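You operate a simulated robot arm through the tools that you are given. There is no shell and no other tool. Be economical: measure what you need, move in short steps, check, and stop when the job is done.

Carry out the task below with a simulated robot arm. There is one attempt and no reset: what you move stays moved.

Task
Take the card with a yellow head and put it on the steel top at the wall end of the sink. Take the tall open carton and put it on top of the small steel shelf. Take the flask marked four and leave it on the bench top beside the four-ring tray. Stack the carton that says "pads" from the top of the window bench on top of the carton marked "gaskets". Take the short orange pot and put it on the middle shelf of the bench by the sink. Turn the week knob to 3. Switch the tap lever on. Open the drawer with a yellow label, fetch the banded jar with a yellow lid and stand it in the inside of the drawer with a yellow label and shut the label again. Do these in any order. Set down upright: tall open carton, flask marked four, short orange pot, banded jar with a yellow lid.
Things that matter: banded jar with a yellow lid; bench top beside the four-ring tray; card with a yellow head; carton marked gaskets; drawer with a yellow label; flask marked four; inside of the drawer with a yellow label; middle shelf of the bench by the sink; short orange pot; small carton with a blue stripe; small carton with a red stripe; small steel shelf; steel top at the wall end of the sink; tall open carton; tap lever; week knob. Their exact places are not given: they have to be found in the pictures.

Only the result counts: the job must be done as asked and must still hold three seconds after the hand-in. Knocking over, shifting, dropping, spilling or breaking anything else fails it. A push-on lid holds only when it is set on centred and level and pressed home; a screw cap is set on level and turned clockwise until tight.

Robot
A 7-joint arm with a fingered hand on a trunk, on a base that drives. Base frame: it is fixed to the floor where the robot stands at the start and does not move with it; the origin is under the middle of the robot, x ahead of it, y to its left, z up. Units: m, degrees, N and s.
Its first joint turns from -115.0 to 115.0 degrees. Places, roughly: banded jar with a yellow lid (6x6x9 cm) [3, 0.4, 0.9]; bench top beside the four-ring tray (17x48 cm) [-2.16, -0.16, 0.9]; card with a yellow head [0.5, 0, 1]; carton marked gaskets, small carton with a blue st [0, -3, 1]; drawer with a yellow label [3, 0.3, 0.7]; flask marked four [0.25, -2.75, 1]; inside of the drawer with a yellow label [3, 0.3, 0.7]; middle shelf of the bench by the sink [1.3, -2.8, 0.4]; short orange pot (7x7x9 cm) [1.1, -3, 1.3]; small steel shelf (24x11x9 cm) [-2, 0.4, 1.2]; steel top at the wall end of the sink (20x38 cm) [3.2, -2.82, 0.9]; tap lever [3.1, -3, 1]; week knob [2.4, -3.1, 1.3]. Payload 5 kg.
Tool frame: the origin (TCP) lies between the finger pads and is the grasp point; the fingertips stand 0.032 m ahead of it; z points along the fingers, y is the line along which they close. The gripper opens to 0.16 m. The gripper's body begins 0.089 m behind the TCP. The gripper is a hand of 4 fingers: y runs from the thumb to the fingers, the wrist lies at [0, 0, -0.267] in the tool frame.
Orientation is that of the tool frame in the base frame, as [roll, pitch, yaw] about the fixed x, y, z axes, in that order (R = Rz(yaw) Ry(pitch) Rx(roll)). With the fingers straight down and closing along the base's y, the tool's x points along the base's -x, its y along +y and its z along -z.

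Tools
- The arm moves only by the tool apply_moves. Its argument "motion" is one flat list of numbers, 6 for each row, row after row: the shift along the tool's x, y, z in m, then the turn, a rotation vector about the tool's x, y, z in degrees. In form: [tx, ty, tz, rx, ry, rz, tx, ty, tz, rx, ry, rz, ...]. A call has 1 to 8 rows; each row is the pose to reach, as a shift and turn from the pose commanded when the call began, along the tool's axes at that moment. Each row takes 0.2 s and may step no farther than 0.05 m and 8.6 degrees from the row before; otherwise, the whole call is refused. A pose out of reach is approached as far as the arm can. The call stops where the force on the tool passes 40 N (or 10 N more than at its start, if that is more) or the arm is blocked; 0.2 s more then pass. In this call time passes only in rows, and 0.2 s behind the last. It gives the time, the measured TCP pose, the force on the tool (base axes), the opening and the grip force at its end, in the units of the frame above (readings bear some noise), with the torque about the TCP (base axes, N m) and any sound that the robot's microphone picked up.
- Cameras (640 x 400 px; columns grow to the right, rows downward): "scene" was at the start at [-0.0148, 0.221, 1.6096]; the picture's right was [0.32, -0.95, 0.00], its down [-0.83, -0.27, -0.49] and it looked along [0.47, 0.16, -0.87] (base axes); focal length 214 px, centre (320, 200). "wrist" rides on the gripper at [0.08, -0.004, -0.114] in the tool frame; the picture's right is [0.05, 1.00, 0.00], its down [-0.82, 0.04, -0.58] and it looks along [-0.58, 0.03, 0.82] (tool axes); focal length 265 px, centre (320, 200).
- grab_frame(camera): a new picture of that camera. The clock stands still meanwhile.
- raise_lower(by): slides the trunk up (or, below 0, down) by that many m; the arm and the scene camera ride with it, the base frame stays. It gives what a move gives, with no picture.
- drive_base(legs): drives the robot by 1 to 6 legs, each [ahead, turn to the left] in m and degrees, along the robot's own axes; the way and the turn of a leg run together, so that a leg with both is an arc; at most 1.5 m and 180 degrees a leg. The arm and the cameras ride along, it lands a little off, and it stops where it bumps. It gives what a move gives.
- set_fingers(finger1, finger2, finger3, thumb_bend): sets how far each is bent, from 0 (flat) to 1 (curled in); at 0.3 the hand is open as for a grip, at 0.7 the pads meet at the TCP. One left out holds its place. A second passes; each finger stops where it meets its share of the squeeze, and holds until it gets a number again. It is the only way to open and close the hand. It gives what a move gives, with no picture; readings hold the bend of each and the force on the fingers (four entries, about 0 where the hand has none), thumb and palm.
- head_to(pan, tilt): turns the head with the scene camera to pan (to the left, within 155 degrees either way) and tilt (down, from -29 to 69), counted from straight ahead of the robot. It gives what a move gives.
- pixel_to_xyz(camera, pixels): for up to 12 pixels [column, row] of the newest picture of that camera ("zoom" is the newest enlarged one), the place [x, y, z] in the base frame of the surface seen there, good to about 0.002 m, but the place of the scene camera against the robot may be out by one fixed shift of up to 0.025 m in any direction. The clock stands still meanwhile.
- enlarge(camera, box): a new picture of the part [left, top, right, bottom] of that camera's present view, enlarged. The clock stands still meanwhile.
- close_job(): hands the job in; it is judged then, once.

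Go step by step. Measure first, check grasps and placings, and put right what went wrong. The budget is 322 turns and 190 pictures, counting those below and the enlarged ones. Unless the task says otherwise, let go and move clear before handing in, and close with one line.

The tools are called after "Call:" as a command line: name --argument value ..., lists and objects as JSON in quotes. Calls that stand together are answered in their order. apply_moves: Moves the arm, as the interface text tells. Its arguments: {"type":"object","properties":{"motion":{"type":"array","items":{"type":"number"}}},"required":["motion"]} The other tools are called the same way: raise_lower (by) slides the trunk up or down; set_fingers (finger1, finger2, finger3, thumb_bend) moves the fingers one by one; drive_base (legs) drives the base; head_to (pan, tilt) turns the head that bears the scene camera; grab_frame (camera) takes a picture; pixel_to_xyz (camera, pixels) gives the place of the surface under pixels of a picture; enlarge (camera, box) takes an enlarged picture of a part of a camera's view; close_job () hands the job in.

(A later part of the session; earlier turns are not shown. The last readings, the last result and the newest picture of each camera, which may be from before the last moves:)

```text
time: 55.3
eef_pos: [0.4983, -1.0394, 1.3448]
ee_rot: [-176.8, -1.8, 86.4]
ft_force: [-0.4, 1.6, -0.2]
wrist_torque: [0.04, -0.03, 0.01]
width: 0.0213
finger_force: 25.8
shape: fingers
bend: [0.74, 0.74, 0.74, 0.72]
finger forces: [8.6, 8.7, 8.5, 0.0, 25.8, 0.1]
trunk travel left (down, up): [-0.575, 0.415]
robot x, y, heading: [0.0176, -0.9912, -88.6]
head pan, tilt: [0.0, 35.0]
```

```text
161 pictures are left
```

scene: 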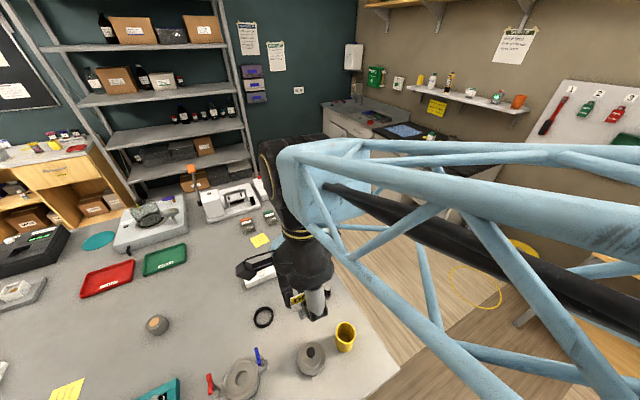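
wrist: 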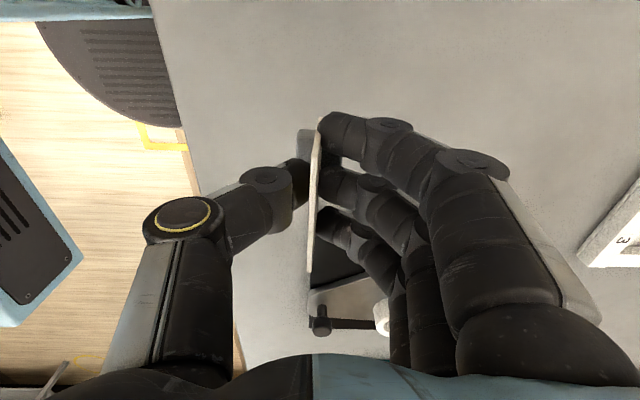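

Call:
drive_base --legs '[[1.0, 0], [0, -92]]'

Call:
grab_frame --camera "scene"

Call:
grab_frame --camera "wrist"

```text
time: 64.7
eef_pos: [-0.0564, -2.4703, 1.3435]
ee_rot: [-176.7, -2.0, -8.2]
ft_force: [0.5, -0.3, 0.2]
wrist_torque: [-0.01, -0.02, -0.03]
width: 0.0212
finger_force: 25.2
shape: fingers
bend: [0.74, 0.74, 0.74, 0.73]
finger forces: [8.4, 8.3, 8.2, 0.1, 24.7, 0.0]
trunk travel left (down, up): [-0.575, 0.415]
robot x, y, heading: [0.0361, -1.995, 176.7]
head pan, tilt: [0.0, 35.0]
```

```text
160 pictures are left
```

scene: 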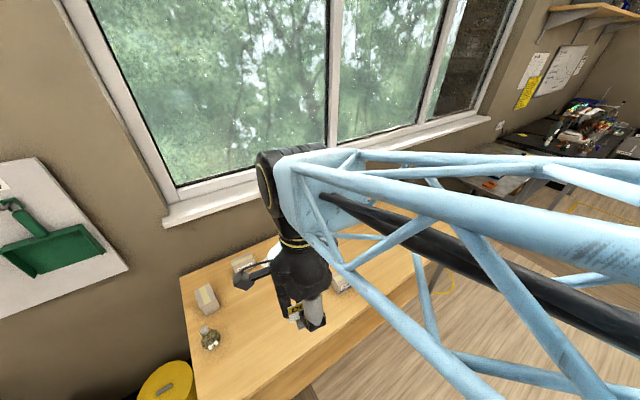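

```text
159 pictures are left
```

wrist: 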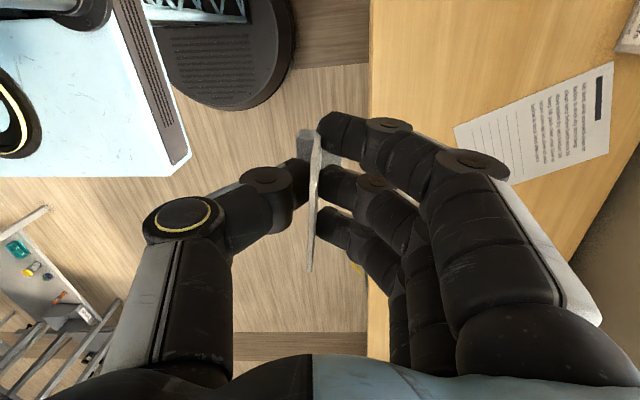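

Call:
drive_base --legs '[[0, 3.3], [-1.4, 0]]'

Call:
grab_frame --camera "scene"

```text
time: 72.2
eef_pos: [1.3992, -2.4572, 1.3437]
ee_rot: [-176.7, -2.0, -3.8]
ft_force: [0.8, 0.3, -1.3]
wrist_torque: [0.01, -0.01, -0.02]
width: 0.0213
finger_force: 25.2
shape: fingers
bend: [0.74, 0.74, 0.74, 0.73]
finger forces: [8.2, 8.2, 8.2, 0.0, 24.7, 0.0]
trunk travel left (down, up): [-0.575, 0.415]
robot x, y, heading: [1.4545, -1.9765, -178.5]
head pan, tilt: [0.0, 35.0]
```

```text
158 pictures are left
```

scene: 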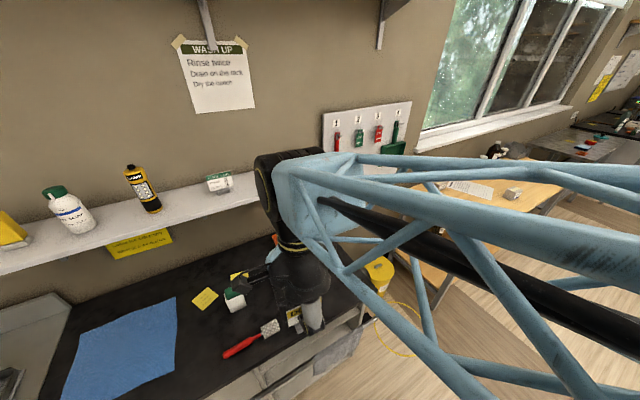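

Call:
pixel_to_xyz --camera "scene" --pixels '[[320, 20], [225, 80], [120, 350], [235, 345], [10, 270], [150, 190]]'

Call:
head_to --pan 90 --tilt 35

Call:
drive_base --legs '[[0, -1.5], [-1.35, 0]]'

Call:
grab_frame --camera "scene"

```text
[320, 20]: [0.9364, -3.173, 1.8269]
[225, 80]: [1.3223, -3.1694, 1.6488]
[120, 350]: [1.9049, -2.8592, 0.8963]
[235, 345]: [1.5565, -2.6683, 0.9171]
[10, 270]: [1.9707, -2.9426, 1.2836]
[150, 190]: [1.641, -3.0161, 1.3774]
```

```text
time: 73.9
eef_pos: [1.3997, -2.4585, 1.3431]
ee_rot: [-176.7, -1.9, -3.9]
ft_force: [-0.1, 1.7, -0.3]
wrist_torque: [0.0, 0.0, -0.02]
width: 0.0212
finger_force: 24.8
shape: fingers
bend: [0.74, 0.74, 0.74, 0.73]
finger forces: [8.3, 8.3, 8.3, 0.0, 24.7, 0.0]
trunk travel left (down, up): [-0.575, 0.415]
robot x, y, heading: [1.4552, -1.9777, -178.6]
head pan, tilt: [90.0, 35.0]
```

```text
time: 81.0
eef_pos: [2.7364, -2.4674, 1.3431]
ee_rot: [-176.8, -1.9, -6.2]
ft_force: [0.8, 0.3, -0.4]
wrist_torque: [0.01, 0.03, 0.02]
width: 0.0211
finger_force: 24.2
shape: fingers
bend: [0.74, 0.74, 0.74, 0.73]
finger forces: [8.2, 8.2, 8.3, 0.1, 24.7, 0.1]
trunk travel left (down, up): [-0.575, 0.415]
robot x, y, heading: [2.815, -1.9897, 178.9]
head pan, tilt: [90.0, 35.0]
```

```text
157 pictures are left
```

scene: 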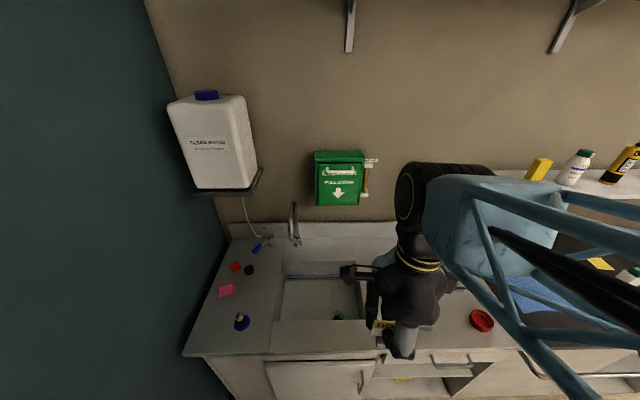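

Call:
enlarge --camera "scene" --box '[180, 195, 390, 365]'

Call:
pixel_to_xyz --camera "zoom" --pixels '[[240, 145], [250, 155], [150, 180], [205, 205], [145, 260], [185, 340], [60, 400], [260, 130], [225, 400], [250, 290], [100, 320], [190, 150]]'

```text
2.35 times, centred on (285, 280) of scene
```

zoom: 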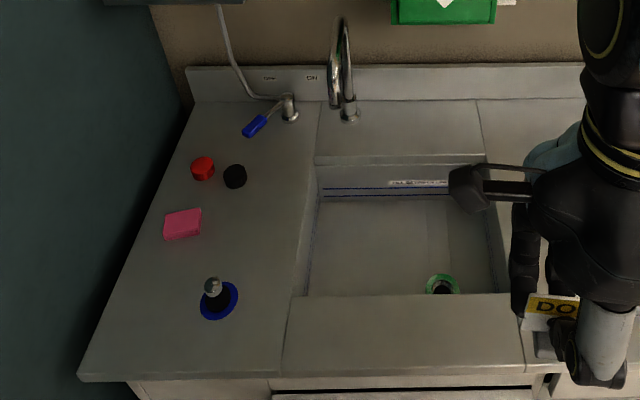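

```text
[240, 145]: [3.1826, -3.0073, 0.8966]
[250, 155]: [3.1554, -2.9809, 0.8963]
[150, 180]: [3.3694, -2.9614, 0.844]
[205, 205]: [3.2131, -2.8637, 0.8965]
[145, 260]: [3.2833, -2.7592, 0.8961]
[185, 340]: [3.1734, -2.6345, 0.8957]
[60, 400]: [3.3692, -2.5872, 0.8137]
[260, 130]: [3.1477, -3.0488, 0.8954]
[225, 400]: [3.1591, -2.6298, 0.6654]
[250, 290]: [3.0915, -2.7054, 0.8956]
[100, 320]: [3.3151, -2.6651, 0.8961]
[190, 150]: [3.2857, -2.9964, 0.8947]
```

The wall-end top spans x 3.1–3.3; free spot about (3.165,-2.81) between the sponge (183,224), the plug (235,176) and the brush (218,300). I level the hand and move over, then check with the wrist camera.

Call:
apply_moves --motion '[0, 0, 0, -3.2, -1.9, -6.2]'

Call:
apply_moves --motion '[0.035, 0.035, 0, 0, 0, 0, 0.07, 0.07, 0, 0, 0, 0, 0.105, 0.105, 0, 0, 0, 0, 0.14, 0.14, 0, 0, 0, 0, 0.175, 0.175, 0, 0, 0, 0, 0.21, 0.21, 0, 0, 0, 0]'

Call:
grab_frame --camera "wrist"

```text
time: 81.4
eef_pos: [2.7295, -2.4681, 1.3422]
ee_rot: [-179.9, -0.4, -0.8]
ft_force: [0.2, 0.5, 0.0]
wrist_torque: [-0.01, -0.03, 0.01]
width: 0.0212
finger_force: 24.4
shape: fingers
bend: [0.74, 0.74, 0.74, 0.73]
finger forces: [8.3, 8.4, 8.2, 0.0, 24.8, 0.1]
trunk travel left (down, up): [-0.575, 0.415]
robot x, y, heading: [2.8109, -1.989, 179.0]
head pan, tilt: [90.0, 35.0]
```

```text
time: 82.8
eef_pos: [2.9509, -2.6793, 1.3445]
ee_rot: [-179.9, -0.2, 0.0]
ft_force: [-0.1, 0.2, -0.6]
wrist_torque: [0.05, 0.05, -0.03]
width: 0.0213
finger_force: 24.3
shape: fingers
bend: [0.74, 0.74, 0.74, 0.73]
finger forces: [8.2, 8.2, 8.3, 0.0, 24.6, 0.0]
trunk travel left (down, up): [-0.575, 0.415]
robot x, y, heading: [2.8114, -1.9916, 179.1]
head pan, tilt: [90.0, 35.0]
```

```text
155 pictures are left
```

wrist: 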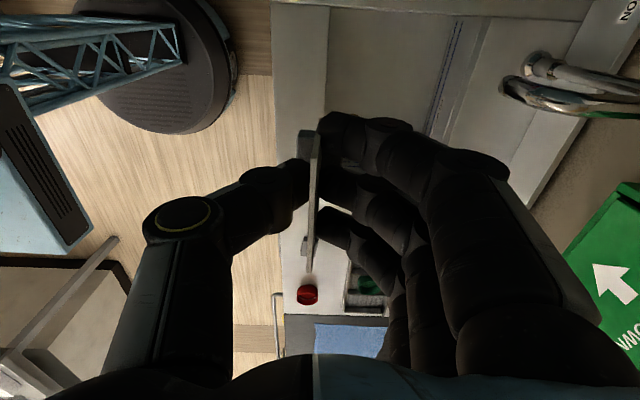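

Call:
pixel_to_xyz --camera "wrist" --pixels '[[512, 88], [540, 65], [610, 85], [310, 30], [300, 297], [625, 110]]'

Call:
apply_moves --motion '[0.05, 0.015, 0, 0, 0, 0, 0.1, 0.03, 0, 0, 0, 0, 0.15, 0.045, 0, 0, 0, 0, 0.19, 0.05, 0, 0, 0, 0]'

Call:
grab_frame --camera "wrist"

Call:
grab_frame --camera "scene"

```text
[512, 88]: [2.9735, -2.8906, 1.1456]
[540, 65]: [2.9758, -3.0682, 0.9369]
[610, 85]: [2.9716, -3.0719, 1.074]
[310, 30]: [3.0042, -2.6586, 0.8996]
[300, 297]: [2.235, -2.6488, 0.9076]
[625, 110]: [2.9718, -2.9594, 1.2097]
```

```text
refused: row 1 steps farther than a row can; nothing moved
```

```text
154 pictures are left
```

wrist: 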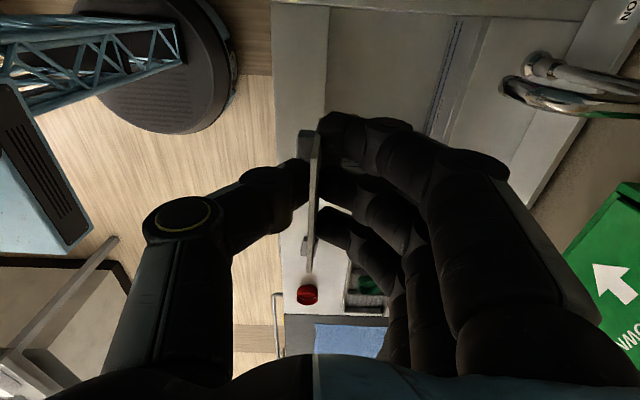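

```text
153 pictures are left
```

scene: 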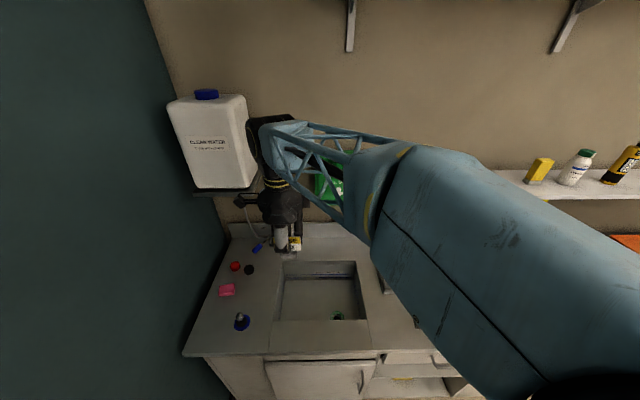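

Call:
pixel_to_xyz --camera "scene" --pixels '[[215, 150], [240, 190], [225, 185], [200, 188], [241, 325], [228, 290], [249, 270], [235, 266], [243, 355]]'

Call:
apply_moves --motion '[0.045, 0.015, 0.0, 0, 0, 0, 0.09, 0.03, 0.0, 0, 0, 0, 0.135, 0.045, 0.0, 0, 0, 0, 0.18, 0.06, 0, 0, 0, 0, 0.214, 0.075, 0, 0, 0, 0]'

Call:
grab_frame --camera "wrist"

```text
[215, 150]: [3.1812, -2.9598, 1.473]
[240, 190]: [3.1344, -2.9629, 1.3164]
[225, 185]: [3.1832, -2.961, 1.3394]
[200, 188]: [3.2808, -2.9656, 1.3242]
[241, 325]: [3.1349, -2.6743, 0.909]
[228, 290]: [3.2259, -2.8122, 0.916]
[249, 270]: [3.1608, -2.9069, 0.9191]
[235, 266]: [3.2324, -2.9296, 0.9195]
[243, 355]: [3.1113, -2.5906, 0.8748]
```

```text
time: 84.0
eef_pos: [2.9945, -2.8106, 1.361]
ee_rot: [178.9, -0.7, -11.0]
ft_force: [0.0, 0.0, -1.2]
wrist_torque: [0.03, 0.0, 0.02]
width: 0.0209
finger_force: 24.5
shape: fingers
bend: [0.74, 0.74, 0.74, 0.73]
finger forces: [8.1, 8.0, 8.1, 0.0, 24.4, 0.0]
trunk travel left (down, up): [-0.575, 0.415]
robot x, y, heading: [2.8087, -1.9908, 178.7]
head pan, tilt: [90.0, 35.0]
stopped in row 5: the arm was blocked; the commanded pose is now the measured one
```

```text
152 pictures are left
```

wrist: 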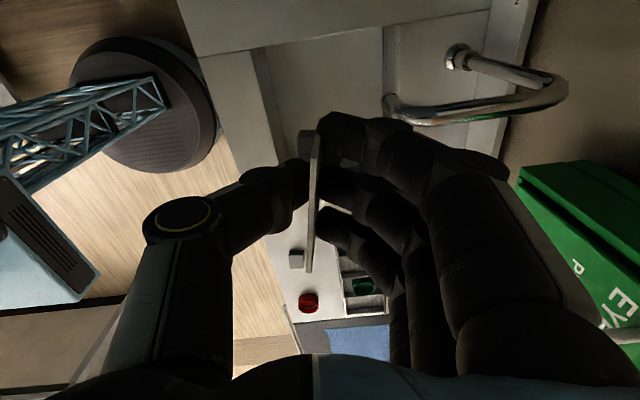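

The arm hit its joint limit (target lies 115° from the heading). I'll retract and turn the base to face the sink.

Call:
apply_moves --motion '[-0.032, -0.036, 0, 0, 0, 0, -0.064, -0.072, 0, 0, 0, 0, -0.096, -0.108, 0, 0, 0, 0, -0.128, -0.144, 0, 0, 0, 0, -0.16, -0.18, 0, 0, 0, 0, -0.192, -0.216, 0, 0, 0, 0, -0.224, -0.252, 0, 0, 0, 0, -0.256, -0.288, 0, 0, 0, 0]'

Call:
drive_base --legs '[[0, 45]]'

Call:
grab_frame --camera "scene"

```text
time: 86.0
eef_pos: [2.7529, -2.4847, 1.3175]
ee_rot: [-176.5, -1.7, -15.9]
ft_force: [-1.0, -2.0, -0.7]
wrist_torque: [0.16, -0.06, 0.0]
width: 0.0207
finger_force: 24.2
shape: fingers
bend: [0.74, 0.74, 0.74, 0.73]
finger forces: [8.1, 7.9, 7.9, 0.1, 23.8, 0.1]
trunk travel left (down, up): [-0.575, 0.415]
robot x, y, heading: [2.8092, -1.9893, 179.1]
head pan, tilt: [90.0, 35.0]
stopped in row 8: the arm was blocked; the commanded pose is now the measured one
```

```text
time: 88.6
eef_pos: [3.1238, -2.3733, 1.3221]
ee_rot: [-177.0, -1.9, 29.9]
ft_force: [0.7, 0.1, -0.7]
wrist_torque: [-0.02, 0.03, 0.04]
width: 0.0207
finger_force: 23.1
shape: fingers
bend: [0.74, 0.74, 0.74, 0.73]
finger forces: [7.7, 7.7, 7.7, 0.0, 23.1, 0.1]
trunk travel left (down, up): [-0.575, 0.415]
robot x, y, heading: [2.8117, -1.9893, -135.4]
head pan, tilt: [90.0, 35.0]
```

```text
151 pictures are left
```

scene: 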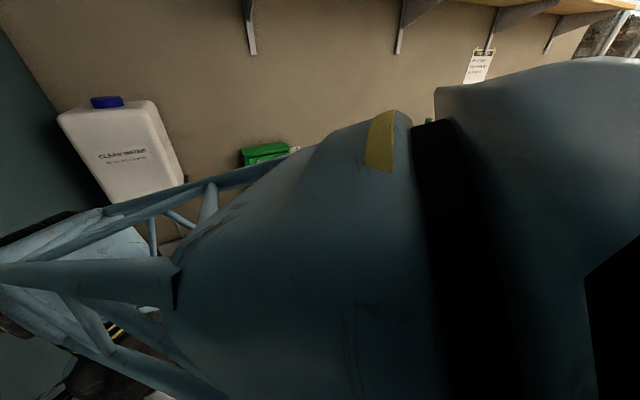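

Call:
apply_moves --motion '[-0.02, 0.0435, 0, -1.5, -1, 4, -0.04, 0.087, 0, -3, -1.9, 8, -0.06, 0.1305, 0, -3, -1.9, 12, -0.08, 0.174, 0, -3, -1.9, 16, -0.1, 0.2175, 0, -3, -1.9, 20, -0.12, 0.261, 0, -3, -1.9, 24, -0.14, 0.3045, 0, -3, -1.9, 27, -0.16, 0.348, 0, -3, -1.9, 30]'

Call:
head_to --pan 70 --tilt 45

Call:
grab_frame --camera "scene"

```text
time: 90.4
eef_pos: [3.1615, -2.7571, 1.295]
ee_rot: [-179.6, 1.0, -0.1]
ft_force: [0.3, -0.1, -0.1]
wrist_torque: [0.04, 0.0, 0.0]
width: 0.0209
finger_force: 22.6
shape: fingers
bend: [0.75, 0.74, 0.74, 0.73]
finger forces: [7.6, 7.6, 7.6, 0.0, 22.9, 0.1]
trunk travel left (down, up): [-0.575, 0.415]
robot x, y, heading: [2.8106, -1.9926, -135.4]
head pan, tilt: [90.0, 35.0]
```

```text
time: 91.2
eef_pos: [3.1603, -2.754, 1.2962]
ee_rot: [-179.9, 0.8, 0.1]
ft_force: [0.1, 1.0, -0.7]
wrist_torque: [0.03, -0.01, 0.04]
width: 0.0209
finger_force: 22.9
shape: fingers
bend: [0.75, 0.74, 0.74, 0.73]
finger forces: [7.6, 7.6, 7.7, 0.0, 23.0, 0.0]
trunk travel left (down, up): [-0.575, 0.415]
robot x, y, heading: [2.8137, -1.9936, -135.4]
head pan, tilt: [70.0, 45.0]
```

```text
150 pictures are left
```

scene: 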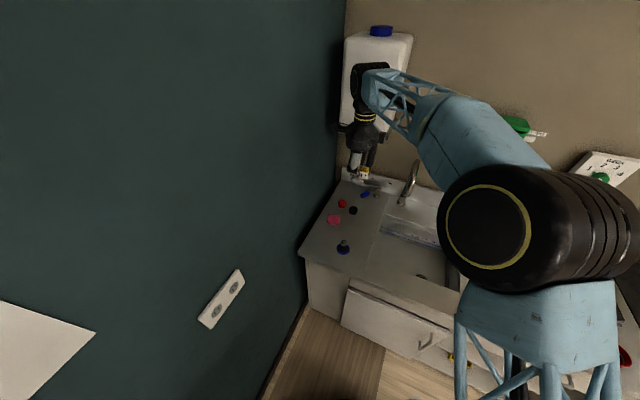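

Call:
apply_moves --motion '[-0.003, 0.015, 0.045, 0, 0, 0, -0.006, 0.03, 0.09, 0, 0, 0, -0.009, 0.045, 0.135, 0, 0, 0, -0.012, 0.06, 0.18, 0, -0.8, 0, -0.012, 0.06, 0.225, 0, -0.8, 0]'

Call:
grab_frame --camera "wrist"

Call:
enlarge --camera "scene" --box '[296, 130, 456, 290]'

```text
time: 92.4
eef_pos: [3.1429, -2.8135, 1.0711]
ee_rot: [-180.0, 1.7, 0.1]
ft_force: [-0.3, -0.3, -0.2]
wrist_torque: [0.0, 0.04, 0.03]
width: 0.0207
finger_force: 22.8
shape: fingers
bend: [0.75, 0.75, 0.75, 0.73]
finger forces: [7.5, 7.6, 7.7, 0.0, 22.8, 0.0]
trunk travel left (down, up): [-0.575, 0.415]
robot x, y, heading: [2.8108, -1.9906, -135.2]
head pan, tilt: [70.0, 45.0]
```

```text
149 pictures are left
```

wrist: 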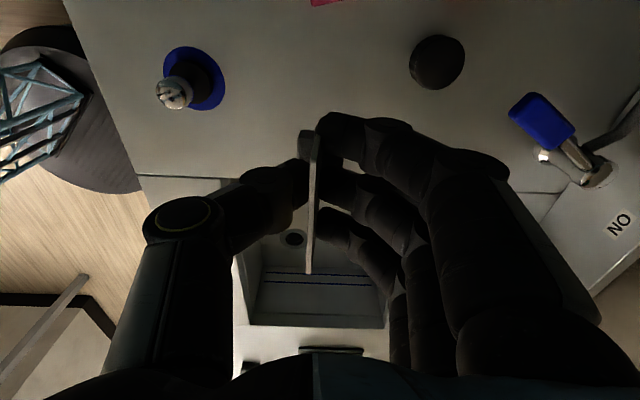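

```text
2.50 times, centred on (376, 210) of scene
```

zoom: 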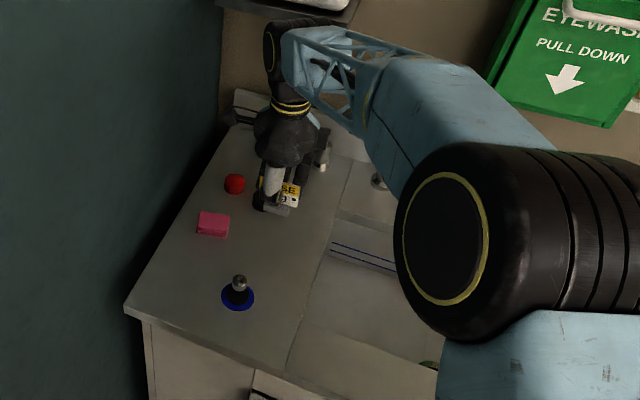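

Call:
pixel_to_xyz --camera "wrist" --pixels '[[172, 95], [225, 75], [195, 50], [437, 62], [415, 75], [330, 2], [540, 120], [575, 155], [545, 155], [595, 175], [250, 150], [250, 185]]'

```text
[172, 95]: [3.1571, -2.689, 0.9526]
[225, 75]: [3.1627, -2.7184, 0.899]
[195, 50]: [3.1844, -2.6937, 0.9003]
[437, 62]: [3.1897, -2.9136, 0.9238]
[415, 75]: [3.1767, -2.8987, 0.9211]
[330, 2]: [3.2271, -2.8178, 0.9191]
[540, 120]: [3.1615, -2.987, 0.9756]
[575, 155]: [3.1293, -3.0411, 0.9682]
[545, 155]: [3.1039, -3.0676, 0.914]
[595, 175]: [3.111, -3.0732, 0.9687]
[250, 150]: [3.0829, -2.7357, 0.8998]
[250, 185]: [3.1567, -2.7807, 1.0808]
```

Free space checked: plug at (3.19,-2.914), brush at (3.165,-2.69), lever knob at (3.16,-2.987,0.975). I lower the card at (3.15,-2.812).

Call:
apply_moves --motion '[0.004, 0, 0.04, 0, 1.7, 0, 0.008, 0, 0.08, 0, 1.7, 0, 0.008, 0, 0.104, 0, 1.7, 0]'

Call:
apply_moves --motion '[0, 0, 0.003, 0, 0, 0, 0, 0, 0.006, 0, 0, 0]'

```text
time: 93.2
eef_pos: [3.1481, -2.8136, 0.9694]
ee_rot: [-179.9, 0.0, -0.1]
ft_force: [0.1, -0.3, -0.3]
wrist_torque: [0.0, -0.01, 0.01]
width: 0.0208
finger_force: 23.0
shape: fingers
bend: [0.75, 0.75, 0.75, 0.73]
finger forces: [7.7, 7.7, 7.7, 0.0, 22.9, 0.0]
trunk travel left (down, up): [-0.575, 0.415]
robot x, y, heading: [2.8135, -1.9943, -135.4]
head pan, tilt: [70.0, 45.0]
```

```text
time: 93.8
eef_pos: [3.1495, -2.8122, 0.9631]
ee_rot: [180.0, 0.0, 0.0]
ft_force: [-0.6, 0.6, -0.7]
wrist_torque: [-0.01, 0.0, -0.01]
width: 0.0209
finger_force: 22.6
shape: fingers
bend: [0.75, 0.75, 0.75, 0.73]
finger forces: [7.7, 7.6, 7.7, 0.0, 22.7, 0.0]
trunk travel left (down, up): [-0.575, 0.415]
robot x, y, heading: [2.8169, -1.9885, -135.4]
head pan, tilt: [70.0, 45.0]
```

Call:
apply_moves --motion '[0, 0, 0.002, 0, 0, 0, 0, 0, 0.004, 0, 0, 0, 0, 0, 0.005, 0, 0, 0]'

Call:
grab_frame --camera "wrist"

```text
time: 94.6
eef_pos: [3.1499, -2.8143, 0.9579]
ee_rot: [-179.7, 0.0, 0.2]
ft_force: [-0.5, 0.0, -0.9]
wrist_torque: [0.03, -0.03, 0.03]
width: 0.0207
finger_force: 22.4
shape: fingers
bend: [0.75, 0.75, 0.75, 0.73]
finger forces: [7.7, 7.6, 7.6, 0.1, 22.8, 0.0]
trunk travel left (down, up): [-0.575, 0.415]
robot x, y, heading: [2.8115, -1.9915, -135.5]
head pan, tilt: [70.0, 45.0]
```

```text
147 pictures are left
```

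wrist: 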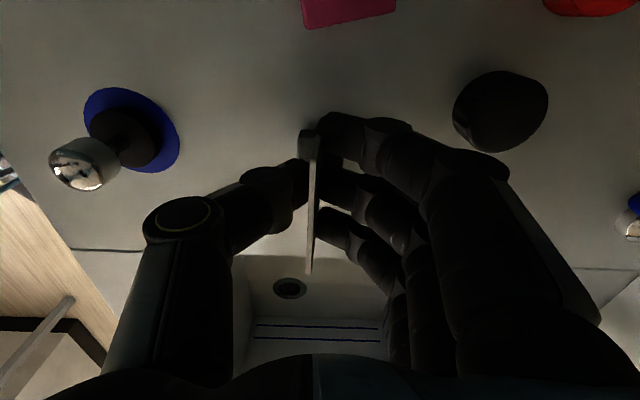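

Call:
apply_moves --motion '[0, 0, 0.002, 0, 0, 0, 0, 0, 0.004, 0, 0, 0, 0, 0, 0.006, 0, 0, 0, 0, 0, 0.008, 0, 0, 0]'

```text
time: 95.6
eef_pos: [3.1499, -2.8145, 0.953]
ee_rot: [180.0, -0.1, 0.0]
ft_force: [-0.9, -3.0, 12.8]
wrist_torque: [0.01, -0.07, -0.07]
width: 0.0206
finger_force: 28.4
shape: fingers
bend: [0.75, 0.75, 0.75, 0.73]
finger forces: [11.0, 10.2, 9.3, 0.0, 26.6, 0.0]
trunk travel left (down, up): [-0.575, 0.415]
robot x, y, heading: [2.8087, -1.9888, -135.4]
head pan, tilt: [70.0, 45.0]
```

Contact (12.8 N). I back off a hair, open partway, and lift.

Call:
apply_moves --motion '[0, 0, -0.002, 0, 0, 0]'

Call:
set_fingers --finger1 0.62 --finger2 0.62 --finger3 0.62 --thumb_bend 0.62

Call:
grab_frame --camera "wrist"

```text
time: 96.0
eef_pos: [3.15, -2.8143, 0.9527]
ee_rot: [-180.0, 0.1, 0.1]
ft_force: [-0.3, -3.2, 10.7]
wrist_torque: [-0.01, -0.11, -0.04]
width: 0.0205
finger_force: 28.2
shape: fingers
bend: [0.75, 0.75, 0.75, 0.73]
finger forces: [10.9, 10.1, 9.3, 0.0, 26.4, 0.1]
trunk travel left (down, up): [-0.575, 0.415]
robot x, y, heading: [2.8111, -1.9871, -135.4]
head pan, tilt: [70.0, 45.0]
```

```text
time: 97.0
eef_pos: [3.15, -2.8138, 0.9522]
ee_rot: [-179.9, -0.1, 0.1]
ft_force: [-0.7, -0.6, 0.2]
wrist_torque: [0.01, 0.01, 0.03]
width: 0.0459
finger_force: 0.1
shape: fingers
bend: [0.62, 0.62, 0.62, 0.62]
finger forces: [0.0, 0.0, 0.1, 0.1, 0.0, 0.0]
trunk travel left (down, up): [-0.575, 0.415]
robot x, y, heading: [2.8096, -1.9914, -135.2]
head pan, tilt: [70.0, 45.0]
```

```text
146 pictures are left
```

wrist: 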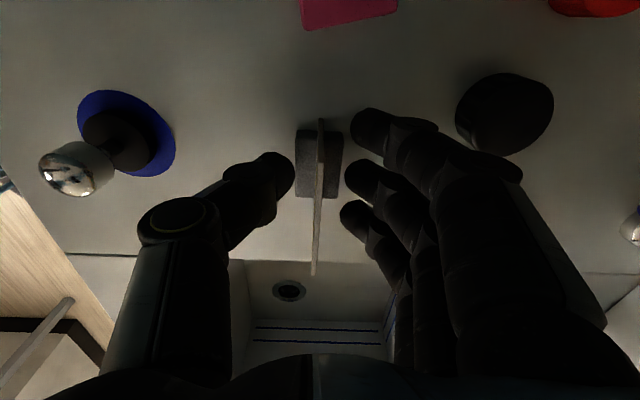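

Call:
apply_moves --motion '[0, 0, -0.05, 0, 0, 0, 0, 0, -0.1, 0, 0, 0, 0, 0, -0.15, 0, 0, 0, 0, -0.04, -0.18, 0, 0, 0, 0, -0.08, -0.2, 0, 0, 0, 0, -0.12, -0.22, 0, 0, 0, 0, -0.16, -0.24, 0, 0, 0]'

Call:
enlarge --camera "scene" --box '[330, 150, 450, 225]'

Call:
grab_frame --camera "wrist"

```text
time: 98.6
eef_pos: [3.1521, -2.6516, 1.1931]
ee_rot: [-179.9, 0.1, 0.1]
ft_force: [0.5, 0.3, -0.2]
wrist_torque: [-0.02, -0.01, 0.02]
width: 0.0462
finger_force: 0.0
shape: fingers
bend: [0.62, 0.62, 0.62, 0.62]
finger forces: [0.1, 0.0, 0.0, 0.0, 0.0, 0.1]
trunk travel left (down, up): [-0.575, 0.415]
robot x, y, heading: [2.811, -1.9931, -135.5]
head pan, tilt: [70.0, 45.0]
```

```text
5.33 times, centred on (390, 188) of scene
```

zoom: 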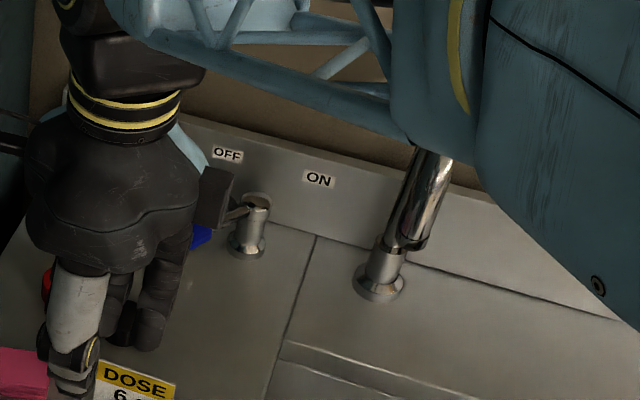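

```text
144 pictures are left
```

wrist: 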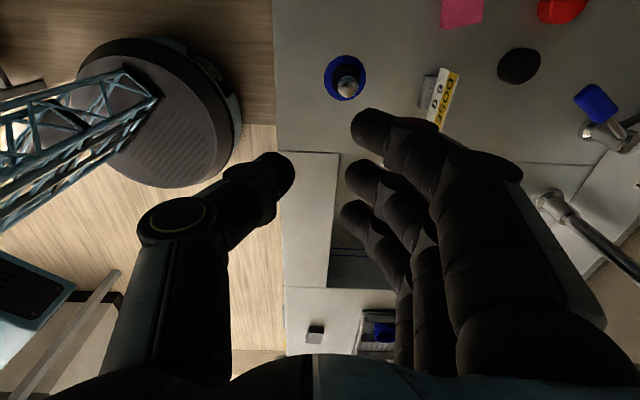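

The card stands well on the wall-end top. ON is to the right (−x) of the lever's pivot; I'll close the fingers, tilt the hand 45° forward (to stay under the water tank) and push the blue knob toward −x.

Call:
set_fingers --finger1 0.72 --finger2 0.72 --finger3 0.72 --thumb_bend 0.72

Call:
apply_moves --motion '[0.013, 0.025, 0.007, -7.5, 0, 0, 0.026, 0.05, 0.014, -15, 0, 0, 0.039, 0.075, 0.021, -22.5, 0, 0, 0.052, 0.1, 0.028, -30, 0, 0, 0.065, 0.125, 0.035, -37.5, 0, 0, 0.078, 0.148, 0.043, -45, 0, 0]'

Call:
grab_frame --camera "wrist"

Call:
grab_frame --camera "scene"

```text
time: 99.6
eef_pos: [3.1517, -2.6531, 1.1923]
ee_rot: [-179.8, 0.0, 0.1]
ft_force: [-0.3, 0.1, 0.5]
wrist_torque: [-0.04, -0.01, 0.01]
width: 0.0199
finger_force: 0.1
shape: fingers
bend: [0.72, 0.71, 0.72, 0.71]
finger forces: [0.0, 0.0, 0.0, 0.0, 0.0, 0.1]
trunk travel left (down, up): [-0.575, 0.415]
robot x, y, heading: [2.8128, -1.9874, -135.3]
head pan, tilt: [70.0, 45.0]
```

```text
time: 101.0
eef_pos: [3.2292, -2.8032, 1.1478]
ee_rot: [135.1, 0.0, 0.1]
ft_force: [0.5, 0.7, 0.2]
wrist_torque: [0.05, 0.05, 0.02]
width: 0.0199
finger_force: 0.0
shape: fingers
bend: [0.72, 0.71, 0.72, 0.71]
finger forces: [0.0, 0.0, 0.0, 0.0, 0.0, 0.0]
trunk travel left (down, up): [-0.575, 0.415]
robot x, y, heading: [2.8111, -1.9924, -135.7]
head pan, tilt: [70.0, 45.0]
```

```text
143 pictures are left
```

wrist: 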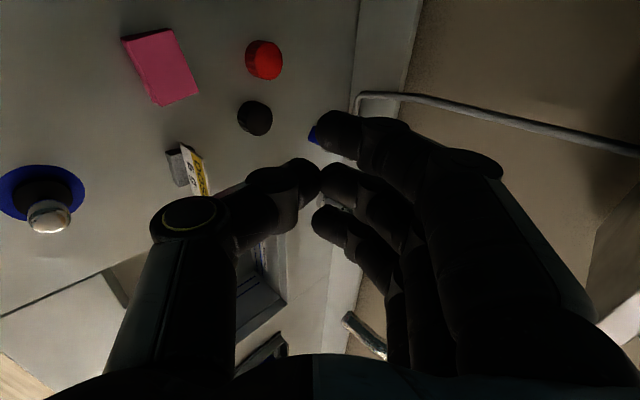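

```text
142 pictures are left
```

scene: 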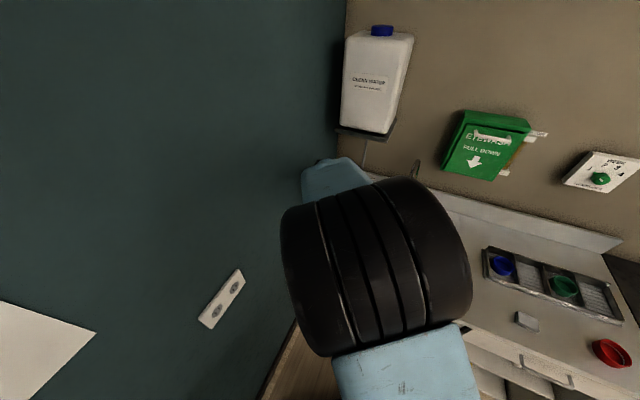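

Call:
apply_moves --motion '[0, 0.002, 0.048, 0, 0, 0, 0, 0.004, 0.096, 0, 0, 0, 0, 0.007, 0.144, 0, 0, 0, 0, 0.009, 0.19, 0, 0, 0]'

Call:
grab_frame --camera "wrist"

```text
time: 102.0
eef_pos: [3.2292, -2.9443, 1.0195]
ee_rot: [135.1, 0.0, 0.0]
ft_force: [-0.5, 0.0, 0.1]
wrist_torque: [0.02, 0.0, 0.03]
width: 0.0198
finger_force: 0.1
shape: fingers
bend: [0.72, 0.71, 0.72, 0.71]
finger forces: [0.0, 0.0, 0.0, 0.0, 0.0, 0.0]
trunk travel left (down, up): [-0.575, 0.415]
robot x, y, heading: [2.8129, -1.9897, -135.5]
head pan, tilt: [70.0, 45.0]
```

```text
141 pictures are left
```

wrist: 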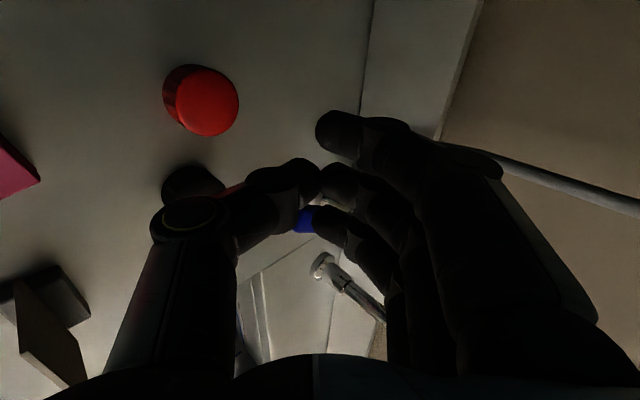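

Call:
pixel_to_xyz --camera "wrist" --pixels '[[301, 222], [305, 215], [330, 225], [345, 125], [335, 185], [300, 180]]'

```text
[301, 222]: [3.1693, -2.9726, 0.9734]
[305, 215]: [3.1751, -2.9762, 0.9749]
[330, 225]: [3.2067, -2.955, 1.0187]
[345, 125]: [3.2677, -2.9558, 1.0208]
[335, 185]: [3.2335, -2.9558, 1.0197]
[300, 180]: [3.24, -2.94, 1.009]
```

Call:
apply_moves --motion '[0.006, 0, 0.025, 0, 0, 0, 0.006, 0, 0.05, 0, 0, 0]'

Call:
apply_moves --motion '[-0.015, 0, 0, 0, 0, 0, -0.03, 0, 0, 0, 0, 0, -0.045, 0, 0, 0, 0, 0, -0.06, 0, 0, 0, 0, 0, -0.075, 0, 0, 0, 0, 0, -0.09, 0, 0, 0, 0, 0]'

Call:
grab_frame --camera "wrist"

```text
time: 102.6
eef_pos: [3.2348, -2.9798, 0.9844]
ee_rot: [135.2, -0.1, 0.1]
ft_force: [0.8, -0.2, -0.7]
wrist_torque: [0.03, -0.01, -0.01]
width: 0.0198
finger_force: 0.1
shape: fingers
bend: [0.72, 0.71, 0.72, 0.71]
finger forces: [0.1, 0.0, 0.0, 0.1, 0.1, 0.0]
trunk travel left (down, up): [-0.575, 0.415]
robot x, y, heading: [2.8148, -1.9894, -135.3]
head pan, tilt: [70.0, 45.0]
```

```text
time: 104.0
eef_pos: [3.143, -2.9769, 0.9852]
ee_rot: [135.2, 0.0, 0.1]
ft_force: [-0.8, -0.1, 0.2]
wrist_torque: [-0.01, 0.0, -0.01]
width: 0.0199
finger_force: 0.1
shape: fingers
bend: [0.72, 0.71, 0.72, 0.71]
finger forces: [0.1, 0.0, 0.0, 0.0, 0.0, 0.0]
trunk travel left (down, up): [-0.575, 0.415]
robot x, y, heading: [2.81, -1.9905, -135.5]
head pan, tilt: [70.0, 45.0]
```

```text
140 pictures are left
```

wrist: 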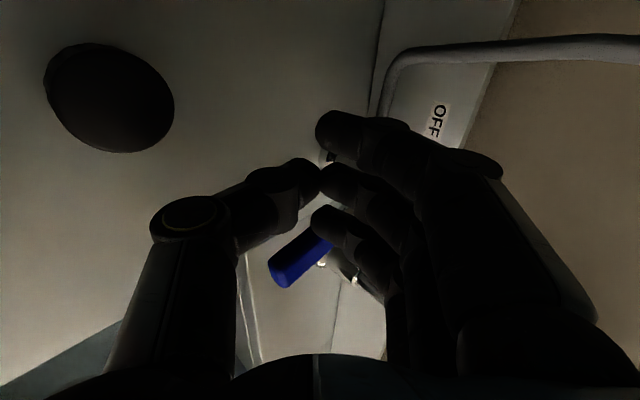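

Call:
apply_moves --motion '[-0.012, 0, 0, 0, 0, 0, -0.024, 0, 0, 0, 0, 0, -0.036, 0, 0, 0, 0, 0, -0.048, 0, 0, 0, 0, 0]'

Call:
grab_frame --camera "wrist"

Call:
pixel_to_xyz --camera "wrist" --pixels '[[280, 285], [290, 262]]'

```text
time: 105.0
eef_pos: [3.108, -2.9753, 0.9866]
ee_rot: [135.0, -0.1, 0.6]
ft_force: [30.6, 5.1, 1.7]
wrist_torque: [0.04, -0.32, 0.41]
width: 0.02
finger_force: 14.1
shape: fingers
bend: [0.72, 0.71, 0.74, 0.71]
finger forces: [0.0, 0.2, 29.0, 0.0, 0.0, 0.0]
trunk travel left (down, up): [-0.575, 0.415]
robot x, y, heading: [2.8144, -1.9875, -134.9]
head pan, tilt: [70.0, 45.0]
```

```text
139 pictures are left
```

wrist: 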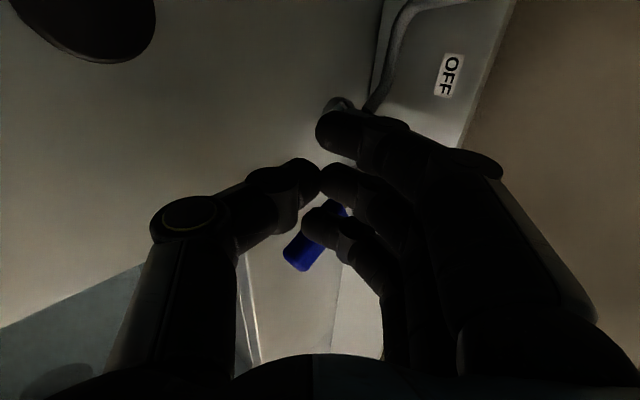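

```text
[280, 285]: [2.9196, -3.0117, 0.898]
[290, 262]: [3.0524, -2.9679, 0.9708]
```

The knob is at (3.052,-2.968), at its stop (30 N). I back off and retreat.

Call:
apply_moves --motion '[0.02, 0, 0, 0, 0, 0, 0.04, 0, -0.02, 0, 0, 0, 0.05, 0, -0.06, 0, 0, 0, 0.05, 0, -0.11, 0, 0, 0, 0.05, 0, -0.16, 0, 0, 0, 0.05, 0, -0.21, 0, 0, 0, 0.05, 0, -0.26, 0, 0, 0]'

Call:
grab_frame --camera "wrist"

```text
time: 106.8
eef_pos: [3.1004, -2.8128, 1.16]
ee_rot: [135.5, 1.0, -3.3]
ft_force: [-0.1, -0.9, -0.1]
wrist_torque: [0.02, 0.0, -0.02]
width: 0.02
finger_force: 0.1
shape: fingers
bend: [0.72, 0.71, 0.72, 0.71]
finger forces: [0.1, 0.0, 0.0, 0.0, 0.0, 0.0]
trunk travel left (down, up): [-0.575, 0.415]
robot x, y, heading: [2.8102, -1.9914, -135.5]
head pan, tilt: [70.0, 45.0]
stopped in row 7: the arm was blocked; the commanded pose is now the measured one
```

```text
138 pictures are left
```

wrist: 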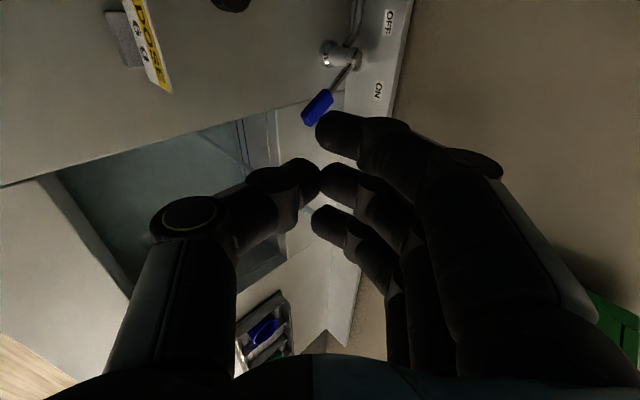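

Lever now points at ON. Next the week knob: I retract, un-tilt, turn to heading 180 and drive to x≈2.4.

Call:
apply_moves --motion '[0, -0.015, -0.045, 0, 0, 0, 0, -0.03, -0.09, 7.5, 0, 0, 0, -0.045, -0.135, 15, 0, 0, 0, -0.06, -0.18, 22.5, 0, 0, 0, -0.075, -0.225, 30, 0, 0, 0, -0.09, -0.27, 37.5, 0, 0, 0, -0.105, -0.315, 44.5, 0, 0]'

Call:
grab_frame --camera "wrist"

```text
time: 107.7
eef_pos: [3.0694, -2.6934, 1.1093]
ee_rot: [155.1, 10.9, -5.2]
ft_force: [0.1, 0.7, -0.6]
wrist_torque: [-0.01, -0.01, 0.02]
width: 0.0194
finger_force: 0.1
shape: fingers
bend: [0.72, 0.71, 0.72, 0.71]
finger forces: [0.1, 0.0, 0.1, 0.0, 0.0, 0.1]
trunk travel left (down, up): [-0.575, 0.415]
robot x, y, heading: [2.8118, -1.9908, -135.6]
head pan, tilt: [70.0, 45.0]
stopped in row 4: the arm was blocked; the commanded pose is now the measured one
```

```text
137 pictures are left
```

wrist: 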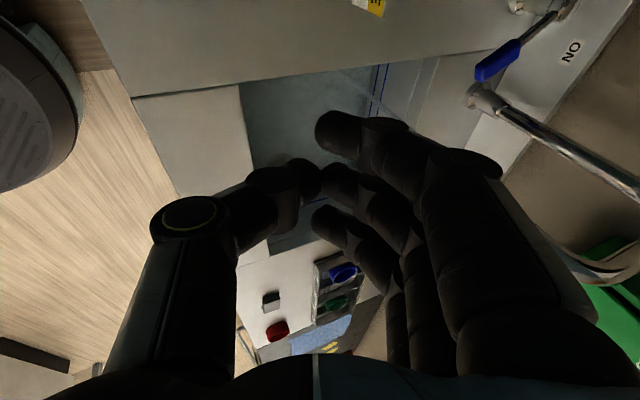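

Call:
grab_frame --camera "scene"

```text
136 pictures are left
```

scene: 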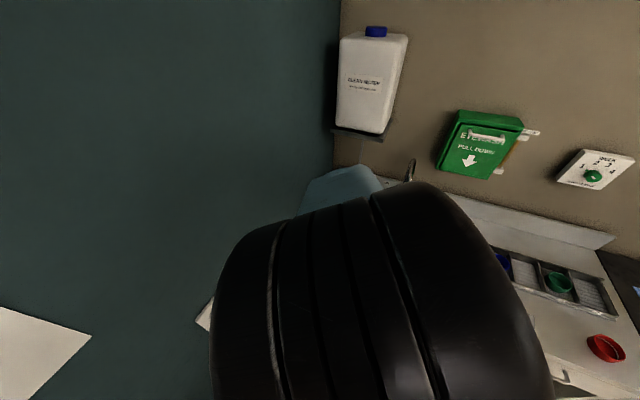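

Call:
raise_lower --by 0.2

Call:
drive_base --legs '[[0, -45]]'

Call:
head_to --pan 90 --tilt 35

Call:
grab_frame --camera "scene"

```text
time: 109.8
eef_pos: [3.0704, -2.6942, 1.3093]
ee_rot: [155.1, 10.9, -5.1]
ft_force: [-0.1, 1.0, 0.5]
wrist_torque: [0.02, 0.03, 0.01]
width: 0.0198
finger_force: 0.1
shape: fingers
bend: [0.72, 0.71, 0.72, 0.71]
finger forces: [0.0, 0.0, 0.1, 0.1, 0.0, 0.0]
trunk travel left (down, up): [-0.775, 0.215]
robot x, y, heading: [2.8142, -1.987, -135.6]
head pan, tilt: [70.0, 45.0]
```

```text
time: 112.4
eef_pos: [2.4971, -2.6709, 1.3101]
ee_rot: [155.1, 10.9, -50.3]
ft_force: [0.3, 0.3, -0.5]
wrist_torque: [-0.03, -0.01, 0.0]
width: 0.0198
finger_force: 0.1
shape: fingers
bend: [0.72, 0.71, 0.72, 0.71]
finger forces: [0.0, 0.0, 0.0, 0.0, 0.0, 0.0]
trunk travel left (down, up): [-0.775, 0.215]
robot x, y, heading: [2.8128, -1.9879, 179.6]
head pan, tilt: [70.0, 45.0]
```

```text
time: 113.2
eef_pos: [2.497, -2.6706, 1.3098]
ee_rot: [155.1, 10.9, -50.3]
ft_force: [-0.6, -0.1, -0.9]
wrist_torque: [0.02, 0.01, -0.01]
width: 0.0197
finger_force: 0.0
shape: fingers
bend: [0.72, 0.71, 0.72, 0.71]
finger forces: [0.1, 0.0, 0.0, 0.0, 0.0, 0.0]
trunk travel left (down, up): [-0.775, 0.215]
robot x, y, heading: [2.8123, -1.9906, 179.6]
head pan, tilt: [90.0, 35.0]
```

```text
135 pictures are left
```

scene: 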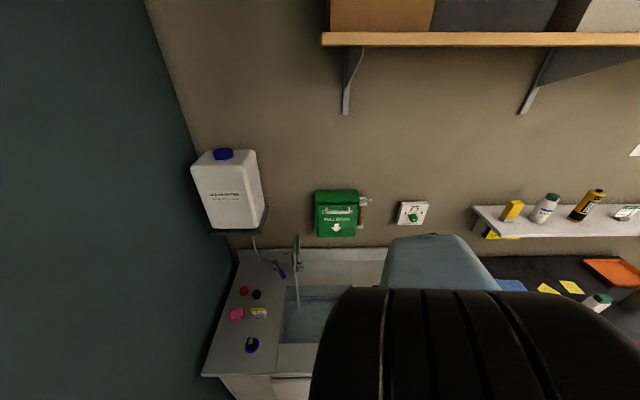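

The tap runs. Now zoom on the week knob at (410,213).

Call:
enlarge --camera "scene" --box '[390, 193, 438, 233]'

Call:
pixel_to_xyz --camera "zoom" --pixels '[[330, 210], [200, 270], [560, 130], [370, 330], [160, 60], [300, 230]]'

```text
10.00 times, centred on (414, 213) of scene
```

zoom: 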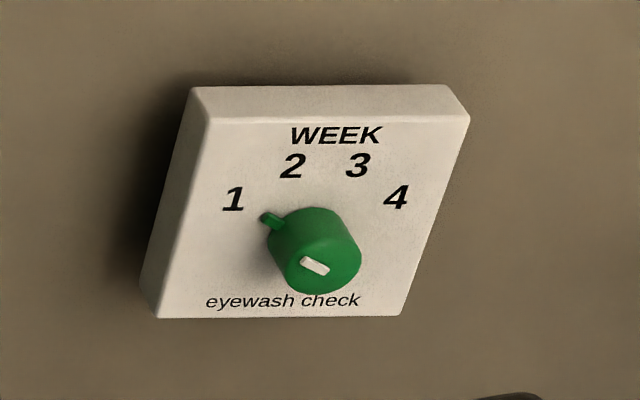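

```text
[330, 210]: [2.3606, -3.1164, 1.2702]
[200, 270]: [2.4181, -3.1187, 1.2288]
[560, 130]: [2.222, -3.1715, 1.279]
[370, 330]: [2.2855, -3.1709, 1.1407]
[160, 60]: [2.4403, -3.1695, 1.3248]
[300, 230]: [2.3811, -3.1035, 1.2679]
```

Call:
drive_base --legs '[[0.42, 0.4]]'

Call:
grab_frame --camera "scene"

```text
time: 115.8
eef_pos: [2.0785, -2.6735, 1.3102]
ee_rot: [155.1, 10.9, -49.7]
ft_force: [-0.7, 0.1, 0.5]
wrist_torque: [-0.03, -0.02, -0.01]
width: 0.0196
finger_force: 0.1
shape: fingers
bend: [0.72, 0.71, 0.72, 0.71]
finger forces: [0.0, 0.1, 0.0, 0.0, 0.1, 0.1]
trunk travel left (down, up): [-0.775, 0.215]
robot x, y, heading: [2.3834, -1.991, -179.9]
head pan, tilt: [90.0, 35.0]
```

```text
133 pictures are left
```

scene: 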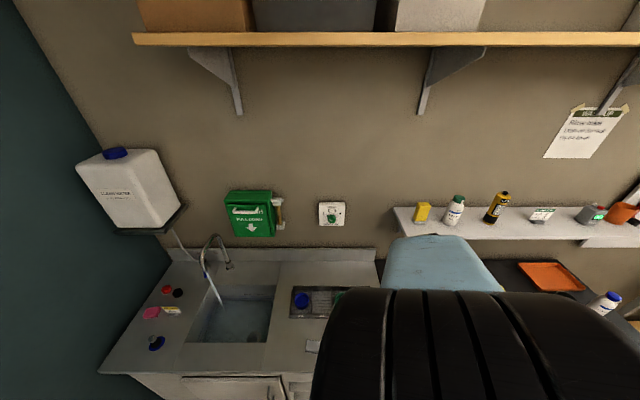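

Now I turn the hand to point horizontally at the wall (−y), staging in front of the knob.

Call:
apply_moves --motion '[0.03, -0.013, -0.008, -6.54, 5.02, -1.92, 0.06, -0.025, -0.015, -13.08, 10.04, -3.84, 0.09, -0.038, -0.023, -19.6, 15.1, -5.8, 0.12, -0.05, -0.03, -26.2, 20.1, -7.7, 0.15, -0.063, -0.038, -32.7, 25.1, -9.6, 0.18, -0.076, -0.046, -39.2, 30.1, -11.5, 0.21, -0.088, -0.053, -45.8, 35.1, -13.4, 0.234, -0.101, -0.061, -52.3, 40.2, -15.4]'

Call:
apply_moves --motion '[0, 0, 0, -6.5, 5, -1.9, 0, 0, 0, -13.1, 10, -3.8]'

Call:
grab_frame --camera "wrist"

```text
time: 116.6
eef_pos: [2.0684, -2.6625, 1.2606]
ee_rot: [143.2, 2.3, -48.5]
ft_force: [-0.6, -0.2, 0.2]
wrist_torque: [-0.03, -0.01, 0.01]
width: 0.0196
finger_force: 0.1
shape: fingers
bend: [0.72, 0.71, 0.72, 0.71]
finger forces: [0.0, 0.0, 0.0, 0.1, 0.0, 0.0]
out of reach, approached as far as the arm can: row 3
trunk travel left (down, up): [-0.775, 0.215]
robot x, y, heading: [2.3865, -1.9864, -179.8]
head pan, tilt: [90.0, 35.0]
stopped in row 4: the arm was blocked; the commanded pose is now the measured one
```

```text
time: 117.4
eef_pos: [2.0073, -2.6421, 1.2824]
ee_rot: [128.8, -4.2, -44.1]
ft_force: [-0.1, -0.4, 0.0]
wrist_torque: [0.0, 0.01, 0.01]
width: 0.0197
finger_force: 0.0
shape: fingers
bend: [0.72, 0.71, 0.72, 0.71]
finger forces: [0.1, 0.0, 0.0, 0.1, 0.1, 0.1]
trunk travel left (down, up): [-0.775, 0.215]
robot x, y, heading: [2.3819, -1.988, -180.0]
head pan, tilt: [90.0, 35.0]
stopped in row 2: the arm was blocked; the commanded pose is now the measured one
```

```text
132 pictures are left
```

wrist: 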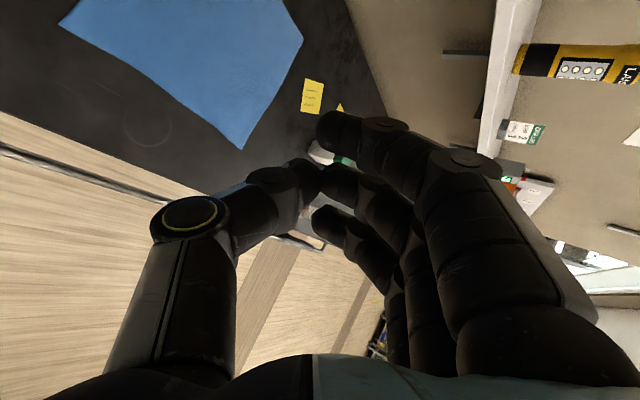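

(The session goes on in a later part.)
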